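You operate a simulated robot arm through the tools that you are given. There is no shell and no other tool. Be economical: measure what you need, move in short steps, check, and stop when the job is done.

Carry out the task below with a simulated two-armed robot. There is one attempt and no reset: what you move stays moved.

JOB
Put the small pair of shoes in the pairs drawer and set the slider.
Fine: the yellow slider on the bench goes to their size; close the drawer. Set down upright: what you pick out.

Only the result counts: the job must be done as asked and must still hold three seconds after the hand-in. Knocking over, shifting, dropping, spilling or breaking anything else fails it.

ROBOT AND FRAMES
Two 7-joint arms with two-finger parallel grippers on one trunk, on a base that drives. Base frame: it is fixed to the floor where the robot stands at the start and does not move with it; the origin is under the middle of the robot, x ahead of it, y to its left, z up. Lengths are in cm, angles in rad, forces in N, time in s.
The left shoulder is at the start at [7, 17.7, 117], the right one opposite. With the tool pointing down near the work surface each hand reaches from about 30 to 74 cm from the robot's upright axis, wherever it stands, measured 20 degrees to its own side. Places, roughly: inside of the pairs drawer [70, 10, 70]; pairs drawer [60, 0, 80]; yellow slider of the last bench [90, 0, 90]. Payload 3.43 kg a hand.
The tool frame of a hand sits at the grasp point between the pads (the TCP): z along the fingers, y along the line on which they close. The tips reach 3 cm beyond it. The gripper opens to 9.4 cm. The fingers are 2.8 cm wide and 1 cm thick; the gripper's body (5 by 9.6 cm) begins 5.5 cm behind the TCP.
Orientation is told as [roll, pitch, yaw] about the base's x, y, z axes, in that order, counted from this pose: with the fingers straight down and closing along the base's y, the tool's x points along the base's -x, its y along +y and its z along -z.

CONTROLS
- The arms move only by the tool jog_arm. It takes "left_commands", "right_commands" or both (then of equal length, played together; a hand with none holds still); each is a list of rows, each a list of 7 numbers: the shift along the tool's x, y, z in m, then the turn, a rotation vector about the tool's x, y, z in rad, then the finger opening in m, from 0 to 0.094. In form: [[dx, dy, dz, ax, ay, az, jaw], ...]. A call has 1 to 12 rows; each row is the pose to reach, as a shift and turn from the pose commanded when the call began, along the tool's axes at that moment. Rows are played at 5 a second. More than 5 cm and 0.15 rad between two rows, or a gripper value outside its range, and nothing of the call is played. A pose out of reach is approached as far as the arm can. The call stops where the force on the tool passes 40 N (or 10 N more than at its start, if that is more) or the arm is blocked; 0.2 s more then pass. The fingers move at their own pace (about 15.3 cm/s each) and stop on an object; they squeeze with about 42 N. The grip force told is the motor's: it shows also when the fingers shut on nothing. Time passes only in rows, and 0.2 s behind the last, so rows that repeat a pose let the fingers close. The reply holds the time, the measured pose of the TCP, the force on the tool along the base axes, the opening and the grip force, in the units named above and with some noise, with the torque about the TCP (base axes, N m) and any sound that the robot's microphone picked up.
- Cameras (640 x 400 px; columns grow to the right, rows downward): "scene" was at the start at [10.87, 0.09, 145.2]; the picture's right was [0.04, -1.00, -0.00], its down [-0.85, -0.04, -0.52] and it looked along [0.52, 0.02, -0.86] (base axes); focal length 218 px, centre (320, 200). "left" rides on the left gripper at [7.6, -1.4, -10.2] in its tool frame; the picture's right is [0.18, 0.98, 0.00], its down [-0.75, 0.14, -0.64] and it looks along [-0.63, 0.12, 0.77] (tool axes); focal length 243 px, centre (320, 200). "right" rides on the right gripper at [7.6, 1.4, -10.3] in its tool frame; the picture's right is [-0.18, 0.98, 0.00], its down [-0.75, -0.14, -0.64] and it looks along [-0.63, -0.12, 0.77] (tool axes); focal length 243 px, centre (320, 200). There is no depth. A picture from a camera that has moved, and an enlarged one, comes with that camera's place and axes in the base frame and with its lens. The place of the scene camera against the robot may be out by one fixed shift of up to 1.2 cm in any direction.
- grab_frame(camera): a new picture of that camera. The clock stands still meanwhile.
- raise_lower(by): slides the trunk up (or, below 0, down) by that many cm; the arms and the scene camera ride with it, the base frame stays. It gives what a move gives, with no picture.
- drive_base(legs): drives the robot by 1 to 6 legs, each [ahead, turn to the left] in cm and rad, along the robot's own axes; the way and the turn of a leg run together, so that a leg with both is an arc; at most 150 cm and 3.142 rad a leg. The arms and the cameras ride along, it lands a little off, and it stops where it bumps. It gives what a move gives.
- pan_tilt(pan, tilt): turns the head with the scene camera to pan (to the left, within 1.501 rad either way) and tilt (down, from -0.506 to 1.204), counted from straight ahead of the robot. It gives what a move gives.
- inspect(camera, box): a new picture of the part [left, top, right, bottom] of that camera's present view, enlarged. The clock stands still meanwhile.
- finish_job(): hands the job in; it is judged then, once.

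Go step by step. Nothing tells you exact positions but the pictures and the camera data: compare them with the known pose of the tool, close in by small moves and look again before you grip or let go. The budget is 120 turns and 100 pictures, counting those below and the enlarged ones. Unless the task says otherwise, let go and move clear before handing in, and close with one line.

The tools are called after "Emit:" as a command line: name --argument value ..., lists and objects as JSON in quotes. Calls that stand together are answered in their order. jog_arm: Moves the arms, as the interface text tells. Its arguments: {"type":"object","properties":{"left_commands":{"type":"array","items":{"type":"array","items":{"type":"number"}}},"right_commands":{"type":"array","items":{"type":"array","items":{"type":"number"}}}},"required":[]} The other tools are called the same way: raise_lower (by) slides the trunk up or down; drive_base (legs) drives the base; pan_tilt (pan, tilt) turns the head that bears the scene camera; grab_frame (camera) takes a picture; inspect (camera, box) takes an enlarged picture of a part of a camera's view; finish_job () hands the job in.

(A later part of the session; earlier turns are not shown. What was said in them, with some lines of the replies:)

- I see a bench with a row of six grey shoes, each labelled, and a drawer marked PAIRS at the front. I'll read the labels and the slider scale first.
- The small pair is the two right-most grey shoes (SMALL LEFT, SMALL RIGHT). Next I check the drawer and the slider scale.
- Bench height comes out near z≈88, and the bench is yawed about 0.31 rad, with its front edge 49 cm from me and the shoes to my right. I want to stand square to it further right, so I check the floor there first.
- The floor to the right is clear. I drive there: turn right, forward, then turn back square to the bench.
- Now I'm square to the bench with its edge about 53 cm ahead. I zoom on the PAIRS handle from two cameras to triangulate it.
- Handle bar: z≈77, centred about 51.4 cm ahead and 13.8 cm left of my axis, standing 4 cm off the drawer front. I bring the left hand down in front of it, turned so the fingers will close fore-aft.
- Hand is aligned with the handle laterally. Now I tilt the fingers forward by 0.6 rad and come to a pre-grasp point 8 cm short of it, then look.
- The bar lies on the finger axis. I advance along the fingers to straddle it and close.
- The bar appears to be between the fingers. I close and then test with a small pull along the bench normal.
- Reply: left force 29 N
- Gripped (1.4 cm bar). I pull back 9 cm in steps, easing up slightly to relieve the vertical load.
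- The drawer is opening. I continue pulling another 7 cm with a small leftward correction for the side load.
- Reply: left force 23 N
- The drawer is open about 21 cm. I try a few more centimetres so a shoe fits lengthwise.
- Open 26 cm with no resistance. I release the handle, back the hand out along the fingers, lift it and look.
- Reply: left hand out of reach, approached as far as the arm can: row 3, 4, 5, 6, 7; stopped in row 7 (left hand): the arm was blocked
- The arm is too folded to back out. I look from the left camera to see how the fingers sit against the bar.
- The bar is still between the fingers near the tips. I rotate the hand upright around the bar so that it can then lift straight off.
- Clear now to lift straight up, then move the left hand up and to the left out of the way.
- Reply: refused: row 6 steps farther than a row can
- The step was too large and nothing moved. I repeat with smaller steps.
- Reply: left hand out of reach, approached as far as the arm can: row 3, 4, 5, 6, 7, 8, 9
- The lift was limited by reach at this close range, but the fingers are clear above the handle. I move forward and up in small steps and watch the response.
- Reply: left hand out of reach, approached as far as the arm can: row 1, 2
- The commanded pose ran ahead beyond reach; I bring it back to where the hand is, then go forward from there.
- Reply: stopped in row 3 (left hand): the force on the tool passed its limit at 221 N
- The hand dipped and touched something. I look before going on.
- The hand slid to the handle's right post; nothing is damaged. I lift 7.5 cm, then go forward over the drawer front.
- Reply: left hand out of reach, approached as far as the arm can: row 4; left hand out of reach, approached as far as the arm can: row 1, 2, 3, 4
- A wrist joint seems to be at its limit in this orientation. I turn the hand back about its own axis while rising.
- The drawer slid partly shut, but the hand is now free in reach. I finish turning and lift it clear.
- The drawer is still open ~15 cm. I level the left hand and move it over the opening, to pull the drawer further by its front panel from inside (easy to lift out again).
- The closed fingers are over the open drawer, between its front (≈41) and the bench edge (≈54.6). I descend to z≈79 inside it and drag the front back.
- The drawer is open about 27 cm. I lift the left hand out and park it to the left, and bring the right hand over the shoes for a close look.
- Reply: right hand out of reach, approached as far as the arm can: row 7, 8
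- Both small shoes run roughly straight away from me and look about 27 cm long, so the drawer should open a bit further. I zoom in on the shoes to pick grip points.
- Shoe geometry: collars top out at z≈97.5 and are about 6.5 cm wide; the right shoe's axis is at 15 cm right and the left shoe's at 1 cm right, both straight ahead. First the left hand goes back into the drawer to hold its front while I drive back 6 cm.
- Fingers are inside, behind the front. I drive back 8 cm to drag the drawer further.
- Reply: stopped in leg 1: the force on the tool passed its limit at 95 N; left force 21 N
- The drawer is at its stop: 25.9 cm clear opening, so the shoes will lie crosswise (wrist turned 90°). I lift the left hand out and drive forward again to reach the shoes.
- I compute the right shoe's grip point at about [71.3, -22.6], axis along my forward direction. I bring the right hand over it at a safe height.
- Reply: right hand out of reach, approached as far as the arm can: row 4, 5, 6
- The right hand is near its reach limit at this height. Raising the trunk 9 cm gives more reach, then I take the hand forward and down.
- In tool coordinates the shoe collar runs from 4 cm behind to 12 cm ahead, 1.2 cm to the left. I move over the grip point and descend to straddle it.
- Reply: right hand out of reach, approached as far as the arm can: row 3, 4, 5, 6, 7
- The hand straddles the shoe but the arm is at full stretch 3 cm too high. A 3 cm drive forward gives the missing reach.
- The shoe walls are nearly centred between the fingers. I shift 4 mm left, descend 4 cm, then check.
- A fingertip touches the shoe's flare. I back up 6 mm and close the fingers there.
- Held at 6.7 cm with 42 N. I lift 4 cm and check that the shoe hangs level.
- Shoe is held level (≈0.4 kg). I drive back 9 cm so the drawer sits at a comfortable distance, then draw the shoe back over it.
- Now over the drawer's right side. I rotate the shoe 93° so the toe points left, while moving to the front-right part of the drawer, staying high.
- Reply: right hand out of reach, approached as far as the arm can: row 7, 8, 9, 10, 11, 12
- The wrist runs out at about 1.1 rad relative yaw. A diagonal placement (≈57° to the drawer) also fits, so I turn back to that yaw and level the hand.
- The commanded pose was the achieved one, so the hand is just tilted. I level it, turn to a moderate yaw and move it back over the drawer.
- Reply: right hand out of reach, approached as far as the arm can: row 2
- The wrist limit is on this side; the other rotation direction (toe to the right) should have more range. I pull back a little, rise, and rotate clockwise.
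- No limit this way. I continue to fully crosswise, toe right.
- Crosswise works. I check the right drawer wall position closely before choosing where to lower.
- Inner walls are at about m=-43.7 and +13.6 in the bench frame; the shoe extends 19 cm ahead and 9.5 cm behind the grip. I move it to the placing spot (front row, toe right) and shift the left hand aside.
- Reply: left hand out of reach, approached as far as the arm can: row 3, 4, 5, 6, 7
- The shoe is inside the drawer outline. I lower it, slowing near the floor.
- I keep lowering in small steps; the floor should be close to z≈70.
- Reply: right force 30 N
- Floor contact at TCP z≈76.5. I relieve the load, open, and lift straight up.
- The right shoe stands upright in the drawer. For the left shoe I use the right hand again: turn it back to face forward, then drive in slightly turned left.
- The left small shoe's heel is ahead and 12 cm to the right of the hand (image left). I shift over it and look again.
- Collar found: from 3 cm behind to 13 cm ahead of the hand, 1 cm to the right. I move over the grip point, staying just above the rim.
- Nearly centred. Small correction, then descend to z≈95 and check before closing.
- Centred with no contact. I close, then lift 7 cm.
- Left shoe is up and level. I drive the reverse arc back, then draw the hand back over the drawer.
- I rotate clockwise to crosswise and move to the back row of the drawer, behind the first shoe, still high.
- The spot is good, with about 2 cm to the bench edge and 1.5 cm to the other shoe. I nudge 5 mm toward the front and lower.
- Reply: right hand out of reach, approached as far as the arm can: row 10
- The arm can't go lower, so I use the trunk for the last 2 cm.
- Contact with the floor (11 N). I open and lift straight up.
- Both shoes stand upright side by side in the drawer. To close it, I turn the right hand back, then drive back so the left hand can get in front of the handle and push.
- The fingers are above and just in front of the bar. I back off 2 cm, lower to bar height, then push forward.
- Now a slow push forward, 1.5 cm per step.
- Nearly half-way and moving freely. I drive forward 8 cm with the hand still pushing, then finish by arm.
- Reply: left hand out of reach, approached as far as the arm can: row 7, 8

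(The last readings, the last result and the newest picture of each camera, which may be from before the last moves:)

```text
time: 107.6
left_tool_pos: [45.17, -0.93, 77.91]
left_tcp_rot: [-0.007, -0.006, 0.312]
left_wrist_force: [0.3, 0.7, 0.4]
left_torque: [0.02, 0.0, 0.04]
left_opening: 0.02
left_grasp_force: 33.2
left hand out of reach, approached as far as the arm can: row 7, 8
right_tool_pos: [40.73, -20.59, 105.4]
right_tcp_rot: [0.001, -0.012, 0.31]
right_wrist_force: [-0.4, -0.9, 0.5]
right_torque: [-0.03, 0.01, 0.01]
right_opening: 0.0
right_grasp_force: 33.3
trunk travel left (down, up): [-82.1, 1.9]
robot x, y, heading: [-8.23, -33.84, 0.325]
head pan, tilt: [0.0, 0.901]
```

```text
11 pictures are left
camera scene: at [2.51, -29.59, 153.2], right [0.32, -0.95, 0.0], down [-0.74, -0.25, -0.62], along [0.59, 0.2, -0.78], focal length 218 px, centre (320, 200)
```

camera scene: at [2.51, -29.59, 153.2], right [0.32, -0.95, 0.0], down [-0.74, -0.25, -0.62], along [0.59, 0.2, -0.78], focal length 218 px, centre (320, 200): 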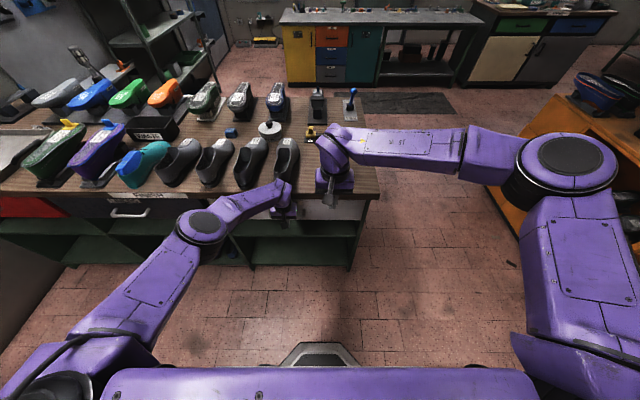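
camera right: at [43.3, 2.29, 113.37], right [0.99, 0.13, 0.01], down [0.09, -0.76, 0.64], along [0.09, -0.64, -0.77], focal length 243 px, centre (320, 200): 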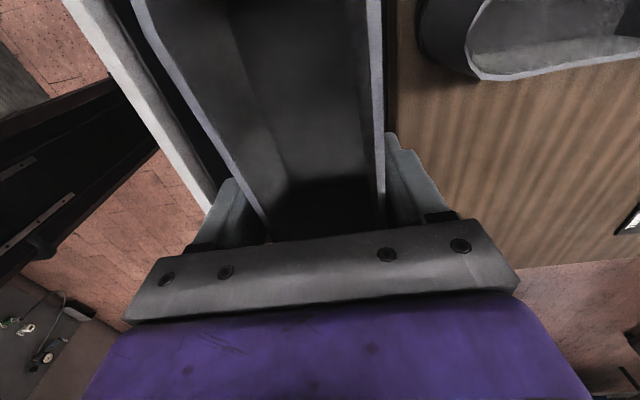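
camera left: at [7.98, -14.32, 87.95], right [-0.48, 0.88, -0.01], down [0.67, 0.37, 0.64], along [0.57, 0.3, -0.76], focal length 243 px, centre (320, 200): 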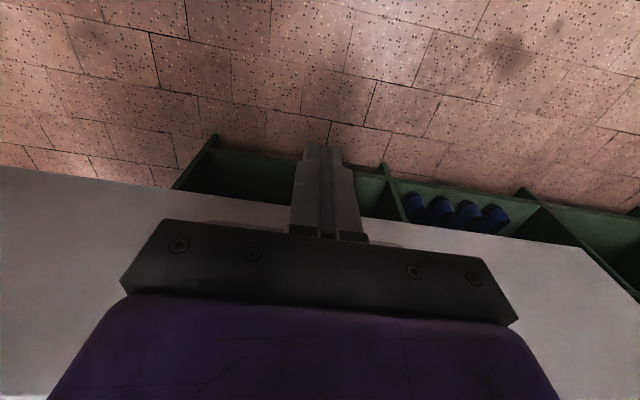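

Almost shut, with no end-stop force felt yet. I nudge forward a little to seat it.

Emit:
drive_base --legs '[[1.5, 0]]'

Emit:
inspect --camera "scene" --box '[230, 160, 390, 260]'

```text
time: 108.5
left_tool_pos: [45.45, -0.85, 77.87]
left_tcp_rot: [-0.008, 0.007, 0.318]
left_wrist_force: [-12.4, -3.5, 15.6]
left_torque: [-0.04, -0.22, -0.08]
left_opening: 0.0
left_grasp_force: 32.9
right_tool_pos: [41.41, -20.17, 105.52]
right_tcp_rot: [0.002, -0.014, 0.315]
right_wrist_force: [-1.3, -0.5, 0.8]
right_torque: [0.02, 0.01, 0.0]
right_opening: 0.0
right_grasp_force: 32.9
trunk travel left (down, up): [-82.1, 1.9]
robot x, y, heading: [-7.52, -32.76, 0.326]
head pan, tilt: [0.0, 0.901]
stopped in leg 1: the force on the tool passed its limit at 47 N (the readings are from after the stop); the commanded pose is now the measured one
```

```text
4.00 times, centred on (310, 210) of scene
camera zoom: at [3.01, -29.38, 153.26], right [0.32, -0.95, 0.0], down [-0.74, -0.25, -0.62], along [0.59, 0.2, -0.78], focal length 873 px, centre (360, 160)
```

zoom: 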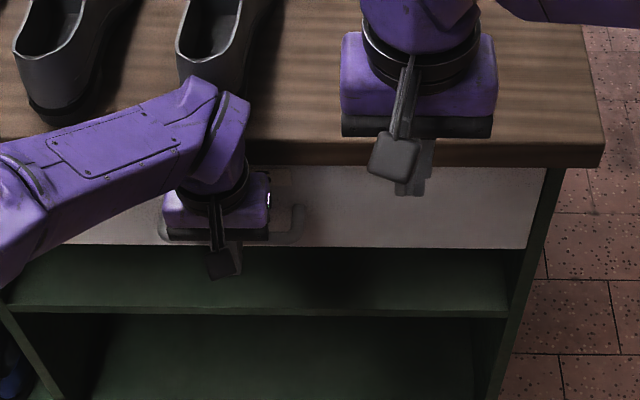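

The drawer is fully shut (hand at the position matching the original handle place). I back the left hand off, raise it, and drive forward toward the slider.

Emit:
jog_arm --left_commands '[[0.03, 0, 0, 0, 0, 0, 0], [0.06, 0, 0, 0, 0, 0, 0], [0.08, 0, -0.03, 0, 0, 0, 0], [0.08, 0, -0.07, 0, 0, 0, 0], [0.08, 0, -0.11, 0, 0, 0, 0], [0.08, 0, -0.15, 0, 0, 0, 0], [0.08, 0.01, -0.19, 0, 0, 0, 0], [0.09, 0.03, -0.23, 0, 0, 0, 0], [0.1, 0.06, -0.26, 0, 0, 0, 0], [0.12, 0.09, -0.29, 0, 0, 0, 0], [0.14, 0.12, -0.32, 0, 0, 0, 0]]'

Emit:
drive_base --legs '[[24, 0]]'

Emit:
grab_frame --camera "scene"

Emit:
grab_frame --camera "right"

```text
time: 110.9
left_tool_pos: [28.57, 6.7, 109.58]
left_tcp_rot: [-0.009, 0.006, 0.316]
left_wrist_force: [0.0, 0.5, 0.5]
left_torque: [-0.02, 0.01, 0.02]
left_opening: 0.0
left_grasp_force: 32.5
right_tool_pos: [41.62, -20.01, 105.3]
right_tcp_rot: [0.0, -0.012, 0.314]
right_wrist_force: [0.5, 0.8, -0.1]
right_torque: [0.04, 0.0, 0.0]
right_opening: 0.0
right_grasp_force: 32.8
trunk travel left (down, up): [-82.1, 1.9]
robot x, y, heading: [-7.19, -33.12, 0.324]
head pan, tilt: [0.0, 0.901]
```

```text
time: 112.7
left_tool_pos: [51.34, 14.17, 109.46]
left_tcp_rot: [-0.008, 0.007, 0.316]
left_wrist_force: [-0.7, 0.0, -1.1]
left_torque: [0.01, 0.0, -0.01]
left_opening: 0.02
left_grasp_force: 33.0
right_tool_pos: [64.26, -12.65, 105.32]
right_tcp_rot: [0.002, -0.011, 0.312]
right_wrist_force: [0.8, -0.8, 0.1]
right_torque: [0.02, -0.02, -0.01]
right_opening: 0.02
right_grasp_force: 32.8
trunk travel left (down, up): [-82.1, 1.9]
robot x, y, heading: [15.18, -25.29, 0.328]
head pan, tilt: [0.0, 0.901]
```

```text
9 pictures are left
camera scene: at [25.99, -21.61, 153.22], right [0.32, -0.95, 0.0], down [-0.74, -0.25, -0.62], along [0.59, 0.2, -0.78], focal length 218 px, centre (320, 200)
```

scene: 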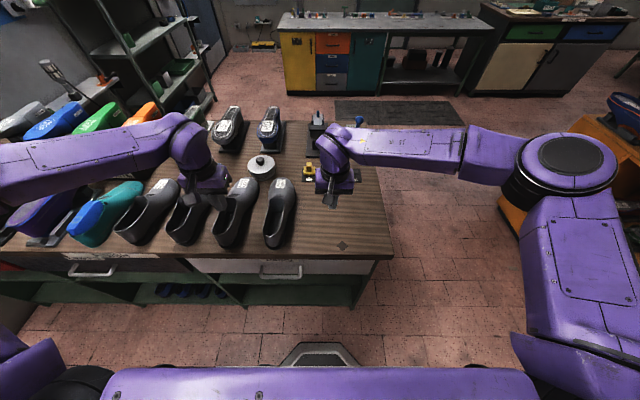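

```text
8 pictures are left
camera right: at [56.26, -13.66, 115.55], right [-0.13, 0.99, 0.0], down [0.75, 0.09, 0.65], along [0.64, 0.08, -0.76], focal length 243 px, centre (320, 200)
```

right: 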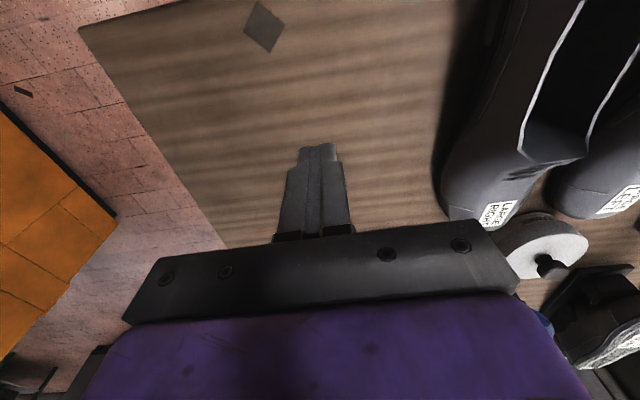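

The drawer is shut. The slider knob is at about bench coordinates n≈83, m≈-23; I bring the right hand there, fingers tilted forward 0.55 rad for reach, opened to straddle the knob.

Emit:
jog_arm --right_commands '[[-0.04, 0.014, 0, 0, -0.09, 0, 0.06], [-0.08, 0.029, 0, 0, -0.18, 0, 0.06], [-0.12, 0.043, 0, 0, -0.275, 0, 0.06], [-0.16, 0.058, 0, 0, -0.365, 0, 0.06], [-0.2, 0.072, 0.01, 0, -0.46, 0, 0.06], [-0.238, 0.086, 0.02, 0, -0.55, 0, 0.06]]'

Emit:
inspect --camera "scene" --box '[260, 120, 380, 200]'

```text
time: 114.1
left_tool_pos: [51.46, 14.16, 109.5]
left_tcp_rot: [-0.007, 0.01, 0.316]
left_wrist_force: [-0.4, -0.1, 0.1]
left_torque: [-0.02, -0.01, -0.01]
left_opening: 0.0
left_grasp_force: 32.7
right_tool_pos: [84.3, -0.05, 103.18]
right_tcp_rot: [0.003, -0.561, 0.31]
right_wrist_force: [1.0, 0.1, 0.9]
right_torque: [-0.03, 0.0, -0.02]
right_opening: 6.0
right_grasp_force: 0.0
right hand out of reach, approached as far as the arm can: row 6
trunk travel left (down, up): [-82.1, 1.9]
robot x, y, heading: [15.39, -25.38, 0.328]
head pan, tilt: [0.0, 0.901]
```

```text
5.00 times, centred on (320, 160) of scene
camera zoom: at [26.26, -21.61, 153.2], right [0.32, -0.95, 0.0], down [-0.74, -0.25, -0.62], along [0.59, 0.2, -0.78], focal length 1092 px, centre (320, 400)
```

zoom: 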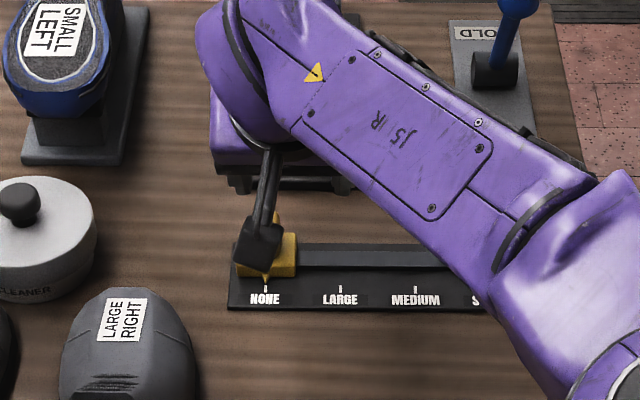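

The hand is 2.6 cm short laterally and at its reach limit. I drive 3.5 cm closer, then shift left and descend part way to check alignment.

Emit:
drive_base --legs '[[3.5, 0]]'

Emit:
jog_arm --right_commands '[[0.005, 0.008, 0.005, 0, 0, 0, 0.07], [0.012, 0.017, 0.013, 0, 0, 0, 0.07], [0.02, 0.025, 0.024, 0, 0, 0, 0.07], [0.033, 0.025, 0.042, 0, 0, 0, 0.07]]'

Emit:
inspect --camera "scene" --box '[270, 130, 370, 200]'

```text
time: 114.9
left_tool_pos: [53.99, 15.06, 109.9]
left_tcp_rot: [-0.009, 0.002, 0.314]
left_wrist_force: [-0.6, -0.2, 0.3]
left_torque: [-0.04, -0.04, 0.01]
left_opening: 0.0
left_grasp_force: 33.1
right_tool_pos: [86.94, 0.86, 103.76]
right_tcp_rot: [0.001, -0.567, 0.311]
right_wrist_force: [-1.3, -0.3, 1.3]
right_torque: [0.05, -0.01, -0.02]
right_opening: 5.98
right_grasp_force: 0.0
trunk travel left (down, up): [-82.1, 1.9]
robot x, y, heading: [18.54, -24.25, 0.325]
head pan, tilt: [0.0, 0.901]
```

```text
time: 115.9
left_tool_pos: [54.81, 15.34, 109.4]
left_tcp_rot: [-0.01, 0.01, 0.313]
left_wrist_force: [0.7, 0.5, 0.2]
left_torque: [0.02, -0.02, 0.0]
left_opening: 0.04
left_grasp_force: 33.2
right_tool_pos: [86.04, 2.2, 100.23]
right_tcp_rot: [0.002, -0.56, 0.311]
right_wrist_force: [0.4, -0.1, 0.4]
right_torque: [-0.01, 0.0, 0.02]
right_opening: 7.0
right_grasp_force: 0.0
right hand out of reach, approached as far as the arm can: row 2, 3, 4
trunk travel left (down, up): [-82.1, 1.9]
robot x, y, heading: [18.45, -24.03, 0.326]
head pan, tilt: [0.0, 0.901]
```

```text
5.71 times, centred on (320, 165) of scene
camera zoom: at [29.49, -20.41, 153.19], right [0.32, -0.95, 0.0], down [-0.74, -0.25, -0.62], along [0.59, 0.2, -0.78], focal length 1248 px, centre (320, 400)
```

zoom: 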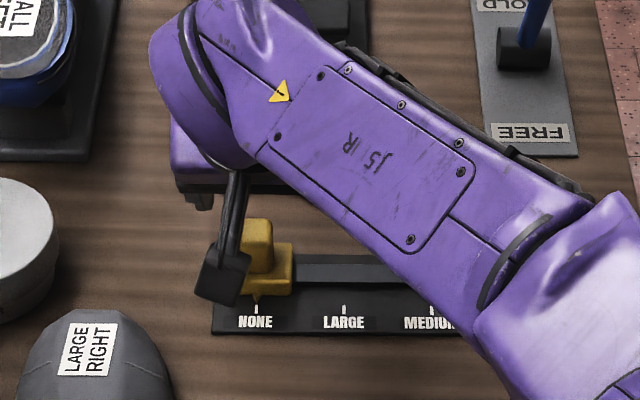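

Laterally the knob is now between the fingers (0.8 cm off, ±1.4 margin). I descend over it.

Emit:
jog_arm --right_commands '[[0.008, 0.003, 0.017, 0, 0, 0, 0.075], [0.016, 0.006, 0.034, 0, 0, 0, 0.075], [0.024, 0.006, 0.052, 0, 0, 0, 0.075], [0.031, 0.006, 0.068, 0, 0, 0, 0.075]]'

```text
time: 116.9
left_tool_pos: [54.8, 15.36, 109.34]
left_tcp_rot: [-0.007, 0.008, 0.315]
left_wrist_force: [1.7, 0.4, 0.4]
left_torque: [0.01, 0.02, -0.02]
left_opening: 0.0
left_grasp_force: 33.2
right_tool_pos: [84.93, 1.73, 94.59]
right_tcp_rot: [0.001, -0.56, 0.311]
right_wrist_force: [0.0, 0.1, -0.1]
right_torque: [-0.01, 0.0, 0.0]
right_opening: 7.48
right_grasp_force: 0.1
right hand out of reach, approached as far as the arm can: row 1, 2, 3, 4
trunk travel left (down, up): [-82.1, 1.9]
robot x, y, heading: [18.24, -24.23, 0.332]
head pan, tilt: [0.0, 0.901]
```

Still limited short of the knob. I raise 4 cm, drive another 4 cm forward, then descend again.

Emit:
jog_arm --right_commands '[[-0.01, 0, -0.017, 0, 0, 0, 0.08], [-0.021, 0, -0.034, 0, 0, 0, 0.08]]'

Emit:
drive_base --legs '[[4, 0]]'

Emit:
inspect --camera "scene" --box '[270, 130, 370, 200]'

```text
time: 117.5
left_tool_pos: [54.65, 15.3, 109.61]
left_tcp_rot: [-0.008, 0.009, 0.315]
left_wrist_force: [0.3, 0.9, 0.5]
left_torque: [0.0, 0.02, 0.04]
left_opening: 0.0
left_grasp_force: 32.9
right_tool_pos: [84.74, 1.79, 98.57]
right_tcp_rot: [0.002, -0.56, 0.311]
right_wrist_force: [0.2, -0.2, -0.3]
right_torque: [0.02, -0.03, 0.0]
right_opening: 7.98
right_grasp_force: 0.1
trunk travel left (down, up): [-82.1, 1.9]
robot x, y, heading: [18.29, -24.3, 0.324]
head pan, tilt: [0.0, 0.901]
```

```text
time: 118.4
left_tool_pos: [57.64, 16.18, 109.98]
left_tcp_rot: [-0.008, 0.001, 0.315]
left_wrist_force: [-0.6, -1.2, 1.3]
left_torque: [0.03, -0.07, -0.02]
left_opening: 0.03
left_grasp_force: 33.6
right_tool_pos: [87.91, 2.83, 99.17]
right_tcp_rot: [0.002, -0.569, 0.311]
right_wrist_force: [-0.8, -0.3, 1.2]
right_torque: [0.01, -0.03, 0.03]
right_opening: 7.99
right_grasp_force: 0.0
trunk travel left (down, up): [-82.1, 1.9]
robot x, y, heading: [22.23, -23.26, 0.324]
head pan, tilt: [0.0, 0.901]
```

```text
5.71 times, centred on (320, 165) of scene
camera zoom: at [32.03, -19.6, 153.32], right [0.32, -0.95, 0.0], down [-0.74, -0.25, -0.63], along [0.59, 0.2, -0.78], focal length 1248 px, centre (320, 400)
```

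zoom: 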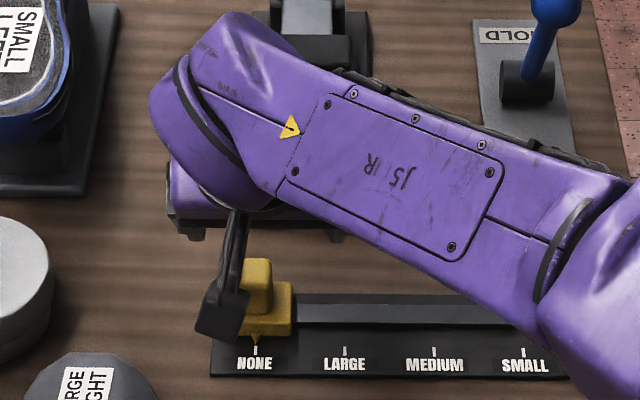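

The hand is now slightly beyond the knob, in comfortable reach. I back up 2 cm and lower around the knob.

Emit:
jog_arm --right_commands '[[0.0186, 0.004, -0.0117, 0, 0, 0, 0.08], [0.0296, 0.004, 0.0057, 0, 0, 0, 0.08], [0.04, 0.004, 0.0225, 0, 0, 0, 0.08], [0.0499, 0.004, 0.0383, 0, 0, 0, 0.08]]'

```text
time: 119.4
left_tool_pos: [57.92, 16.44, 109.84]
left_tcp_rot: [-0.008, 0.004, 0.317]
left_wrist_force: [0.6, 0.1, -0.1]
left_torque: [-0.03, 0.04, -0.01]
left_opening: 0.02
left_grasp_force: 32.8
right_tool_pos: [86.34, 2.87, 93.7]
right_tcp_rot: [0.0, -0.578, 0.317]
right_wrist_force: [-2.0, -0.4, 39.6]
right_torque: [-1.58, -0.6, 0.32]
right_opening: 8.0
right_grasp_force: 0.1
trunk travel left (down, up): [-82.1, 1.9]
robot x, y, heading: [22.71, -23.02, 0.32]
head pan, tilt: [0.0, 0.901]
```

The right fingertip rests on the slider's rail. I raise 6 mm and close on the knob.

Emit:
jog_arm --right_commands '[[-0.0035, 0, -0.0055, 0, 0, 0, 0.08], [-0.0035, 0, -0.0055, 0, 0, 0, 0.05], [-0.0035, 0, -0.0055, 0, 0, 0, 0.02], [-0.0035, 0, -0.0055, 0, 0, 0, 0.01], [-0.0035, 0, -0.0055, 0, 0, 0, 0.01]]'

Emit:
inspect --camera "scene" --box '[270, 140, 370, 210]'

```text
time: 120.6
left_tool_pos: [58.16, 16.58, 109.57]
left_tcp_rot: [-0.01, 0.006, 0.317]
left_wrist_force: [-0.2, -0.3, 0.4]
left_torque: [0.0, -0.02, 0.04]
left_opening: 0.0
left_grasp_force: 33.2
right_tool_pos: [86.11, 3.16, 93.64]
right_tcp_rot: [0.005, -0.568, 0.313]
right_wrist_force: [9.6, 10.2, 26.5]
right_torque: [0.8, -0.7, 0.32]
right_opening: 4.78
right_grasp_force: 45.1
trunk travel left (down, up): [-82.1, 1.9]
robot x, y, heading: [21.98, -22.92, 0.328]
head pan, tilt: [0.0, 0.901]
```

```text
5.71 times, centred on (320, 175) of scene
camera zoom: at [32.83, -19.08, 153.23], right [0.32, -0.95, 0.0], down [-0.74, -0.25, -0.62], along [0.59, 0.2, -0.78], focal length 1248 px, centre (320, 343)
```

zoom: 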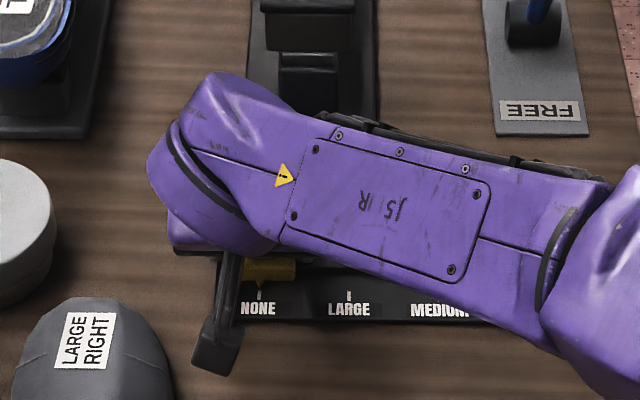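

The knob is gripped at NONE (4.8 cm block). Tick spacing works out to 6.1 cm, so SMALL is 18.3 cm to the right; I slide it there, easing the vertical load.

Emit:
jog_arm --right_commands '[[-0.0016, 0, -0.0025, 0, 0, 0, 0.01], [-0.0017, -0.02, -0.0025, 0, 0, 0, 0.01], [-0.0019, -0.04, -0.0023, 0, 0, 0, 0.01], [-0.0021, -0.06, -0.0022, 0, 0, 0, 0.01], [-0.0023, -0.08, -0.0021, 0, 0, 0, 0.01], [-0.0025, -0.1, -0.0019, 0, 0, 0, 0.01], [-0.0027, -0.12, -0.0018, 0, 0, 0, 0.01], [-0.0029, -0.14, -0.0017, 0, 0, 0, 0.01], [-0.0031, -0.16, -0.0015, 0, 0, 0, 0.01], [-0.0033, -0.175, -0.0014, 0, 0, 0, 0.01], [-0.0034, -0.183, -0.0013, 0, 0, 0, 0.01]]'

Emit:
inspect --camera "scene" --box '[290, 150, 390, 220]'

```text
time: 123.0
left_tool_pos: [58.04, 16.87, 109.5]
left_tcp_rot: [-0.011, 0.004, 0.318]
left_wrist_force: [0.0, -0.2, 0.5]
left_torque: [0.04, 0.03, 0.05]
left_opening: 0.0
left_grasp_force: 33.0
right_tool_pos: [91.71, -13.93, 93.67]
right_tcp_rot: [0.0, -0.557, 0.316]
right_wrist_force: [-20.9, 13.0, -3.5]
right_torque: [0.37, 0.18, -0.49]
right_opening: 4.76
right_grasp_force: 44.9
trunk travel left (down, up): [-82.1, 1.9]
robot x, y, heading: [22.28, -22.9, 0.326]
head pan, tilt: [0.0, 0.901]
```

```text
5.71 times, centred on (340, 185) of scene
camera zoom: at [32.7, -18.73, 153.2], right [0.32, -0.95, 0.0], down [-0.74, -0.25, -0.62], along [0.59, 0.2, -0.78], focal length 1248 px, centre (206, 286)
```

zoom: 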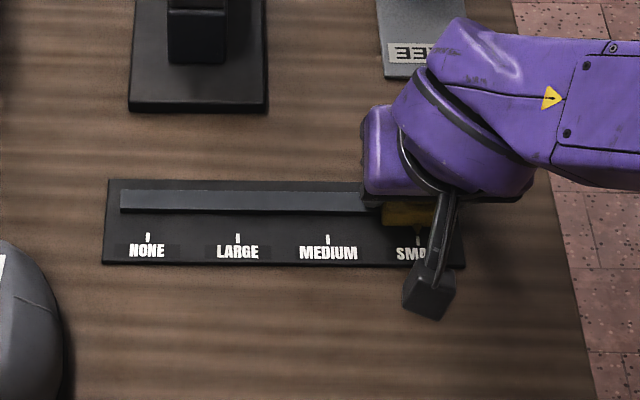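

The knob has moved 18.0 cm and sits near SMALL. I add 3 mm, then release and lift off to see it.

Emit:
jog_arm --right_commands '[[0.002, -0.003, 0, 0, 0, 0, 0.01], [0.002, -0.003, 0, 0, 0, 0, 0.01], [0.002, -0.003, 0, 0, 0, 0, 0.06], [0.002, -0.003, 0, 0, 0, 0, 0.08], [0.002, -0.003, 0, 0, 0, 0, 0.08], [-0.006, -0.003, -0.013, 0, 0, 0, 0.08], [-0.016, -0.003, -0.03, 0, 0, 0, 0.08], [-0.0, -0.003, -0.06, 0, 0, 0, 0.08], [0.03, -0.003, -0.09, 0, 0, 0, 0.08], [0.065, -0.003, -0.11, 0, 0, 0, 0.08]]'

Emit:
inspect --camera "scene" --box '[290, 150, 390, 220]'

```text
time: 125.2
left_tool_pos: [58.35, 16.48, 109.61]
left_tcp_rot: [-0.01, 0.006, 0.317]
left_wrist_force: [0.3, 0.4, 0.2]
left_torque: [-0.01, -0.02, -0.03]
left_opening: 0.0
left_grasp_force: 32.7
right_tool_pos: [81.21, -18.27, 99.28]
right_tcp_rot: [0.002, -0.561, 0.312]
right_wrist_force: [-0.3, 0.7, 0.5]
right_torque: [-0.03, -0.01, 0.03]
right_opening: 8.01
right_grasp_force: 0.0
trunk travel left (down, up): [-82.1, 1.9]
robot x, y, heading: [21.9, -23.24, 0.323]
head pan, tilt: [0.0, 0.901]
```

```text
5.71 times, centred on (340, 185) of scene
camera zoom: at [33.03, -19.21, 153.21], right [0.32, -0.95, 0.0], down [-0.74, -0.25, -0.62], along [0.59, 0.2, -0.78], focal length 1248 px, centre (206, 286)
```

zoom: 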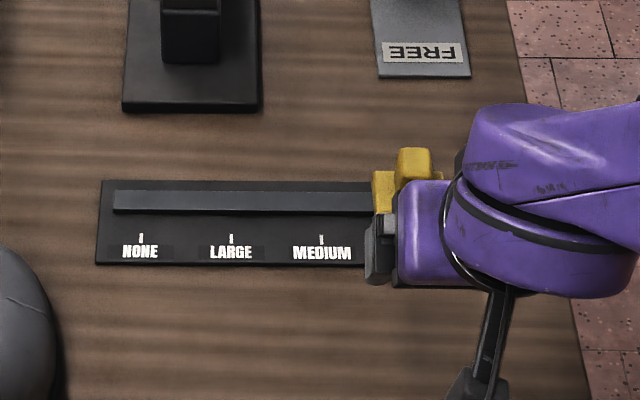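

The knob is near SMALL but the hand still hides the tick. I move the hand well clear to the right and look again.

Emit:
jog_arm --right_commands '[[0.01, -0.03, -0.015, 0, 0, 0, 0.08], [0.02, -0.06, -0.03, 0, 0, 0, 0.08], [0.03, -0.09, -0.04, 0, 0, 0, 0.08], [0.04, -0.12, -0.045, 0, 0, 0, 0.08]]'

Emit:
inspect --camera "scene" --box '[305, 160, 375, 204]'

```text
time: 126.2
left_tool_pos: [58.34, 16.34, 109.63]
left_tcp_rot: [-0.007, 0.007, 0.317]
left_wrist_force: [-0.4, 0.2, 0.1]
left_torque: [0.02, 0.0, -0.01]
left_opening: 0.0
left_grasp_force: 32.8
right_tool_pos: [79.48, -31.54, 101.08]
right_tcp_rot: [0.005, -0.563, 0.311]
right_wrist_force: [0.1, -0.5, 0.2]
right_torque: [0.04, 0.01, 0.0]
right_opening: 8.03
right_grasp_force: 0.1
trunk travel left (down, up): [-82.1, 1.9]
robot x, y, heading: [22.51, -23.21, 0.33]
head pan, tilt: [0.0, 0.901]
```

```text
9.09 times, centred on (340, 182) of scene
camera zoom: at [33.1, -19.36, 153.21], right [0.32, -0.95, 0.0], down [-0.74, -0.25, -0.62], along [0.59, 0.2, -0.78], focal length 1985 px, centre (138, 364)
```

zoom: 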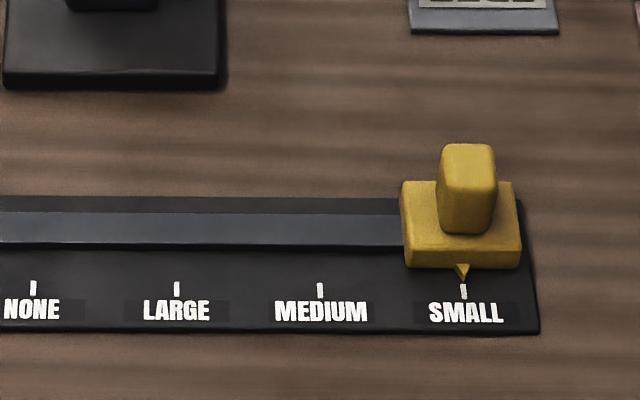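

The pointer sits right on the SMALL tick. One last overall look at the drawer before handing in.

Emit:
inspect --camera "scene" --box '[60, 110, 400, 330]'

```text
1.82 times, centred on (230, 220) of scene
camera zoom: at [33.1, -19.36, 153.21], right [0.32, -0.95, 0.0], down [-0.74, -0.25, -0.62], along [0.59, 0.2, -0.78], focal length 397 px, centre (484, 164)
```

zoom: 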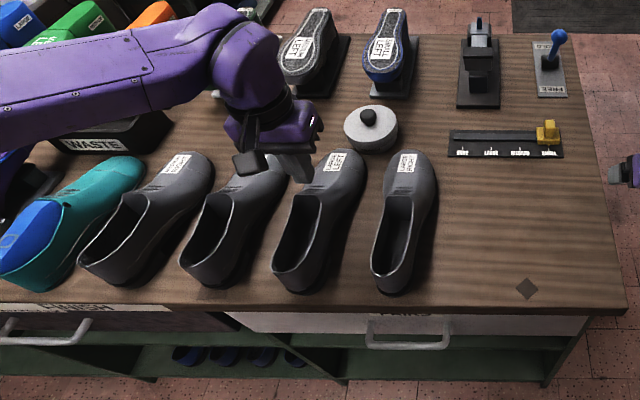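

The drawer is shut, the slider is on SMALL, the other shoes haven't moved and both hands are clear, so I hand in.

Emit:
finish_job

```text
The job is handed in.
```

The small left and right shoes are upright in the closed pairs drawer, and the yellow slider is set to SMALL.
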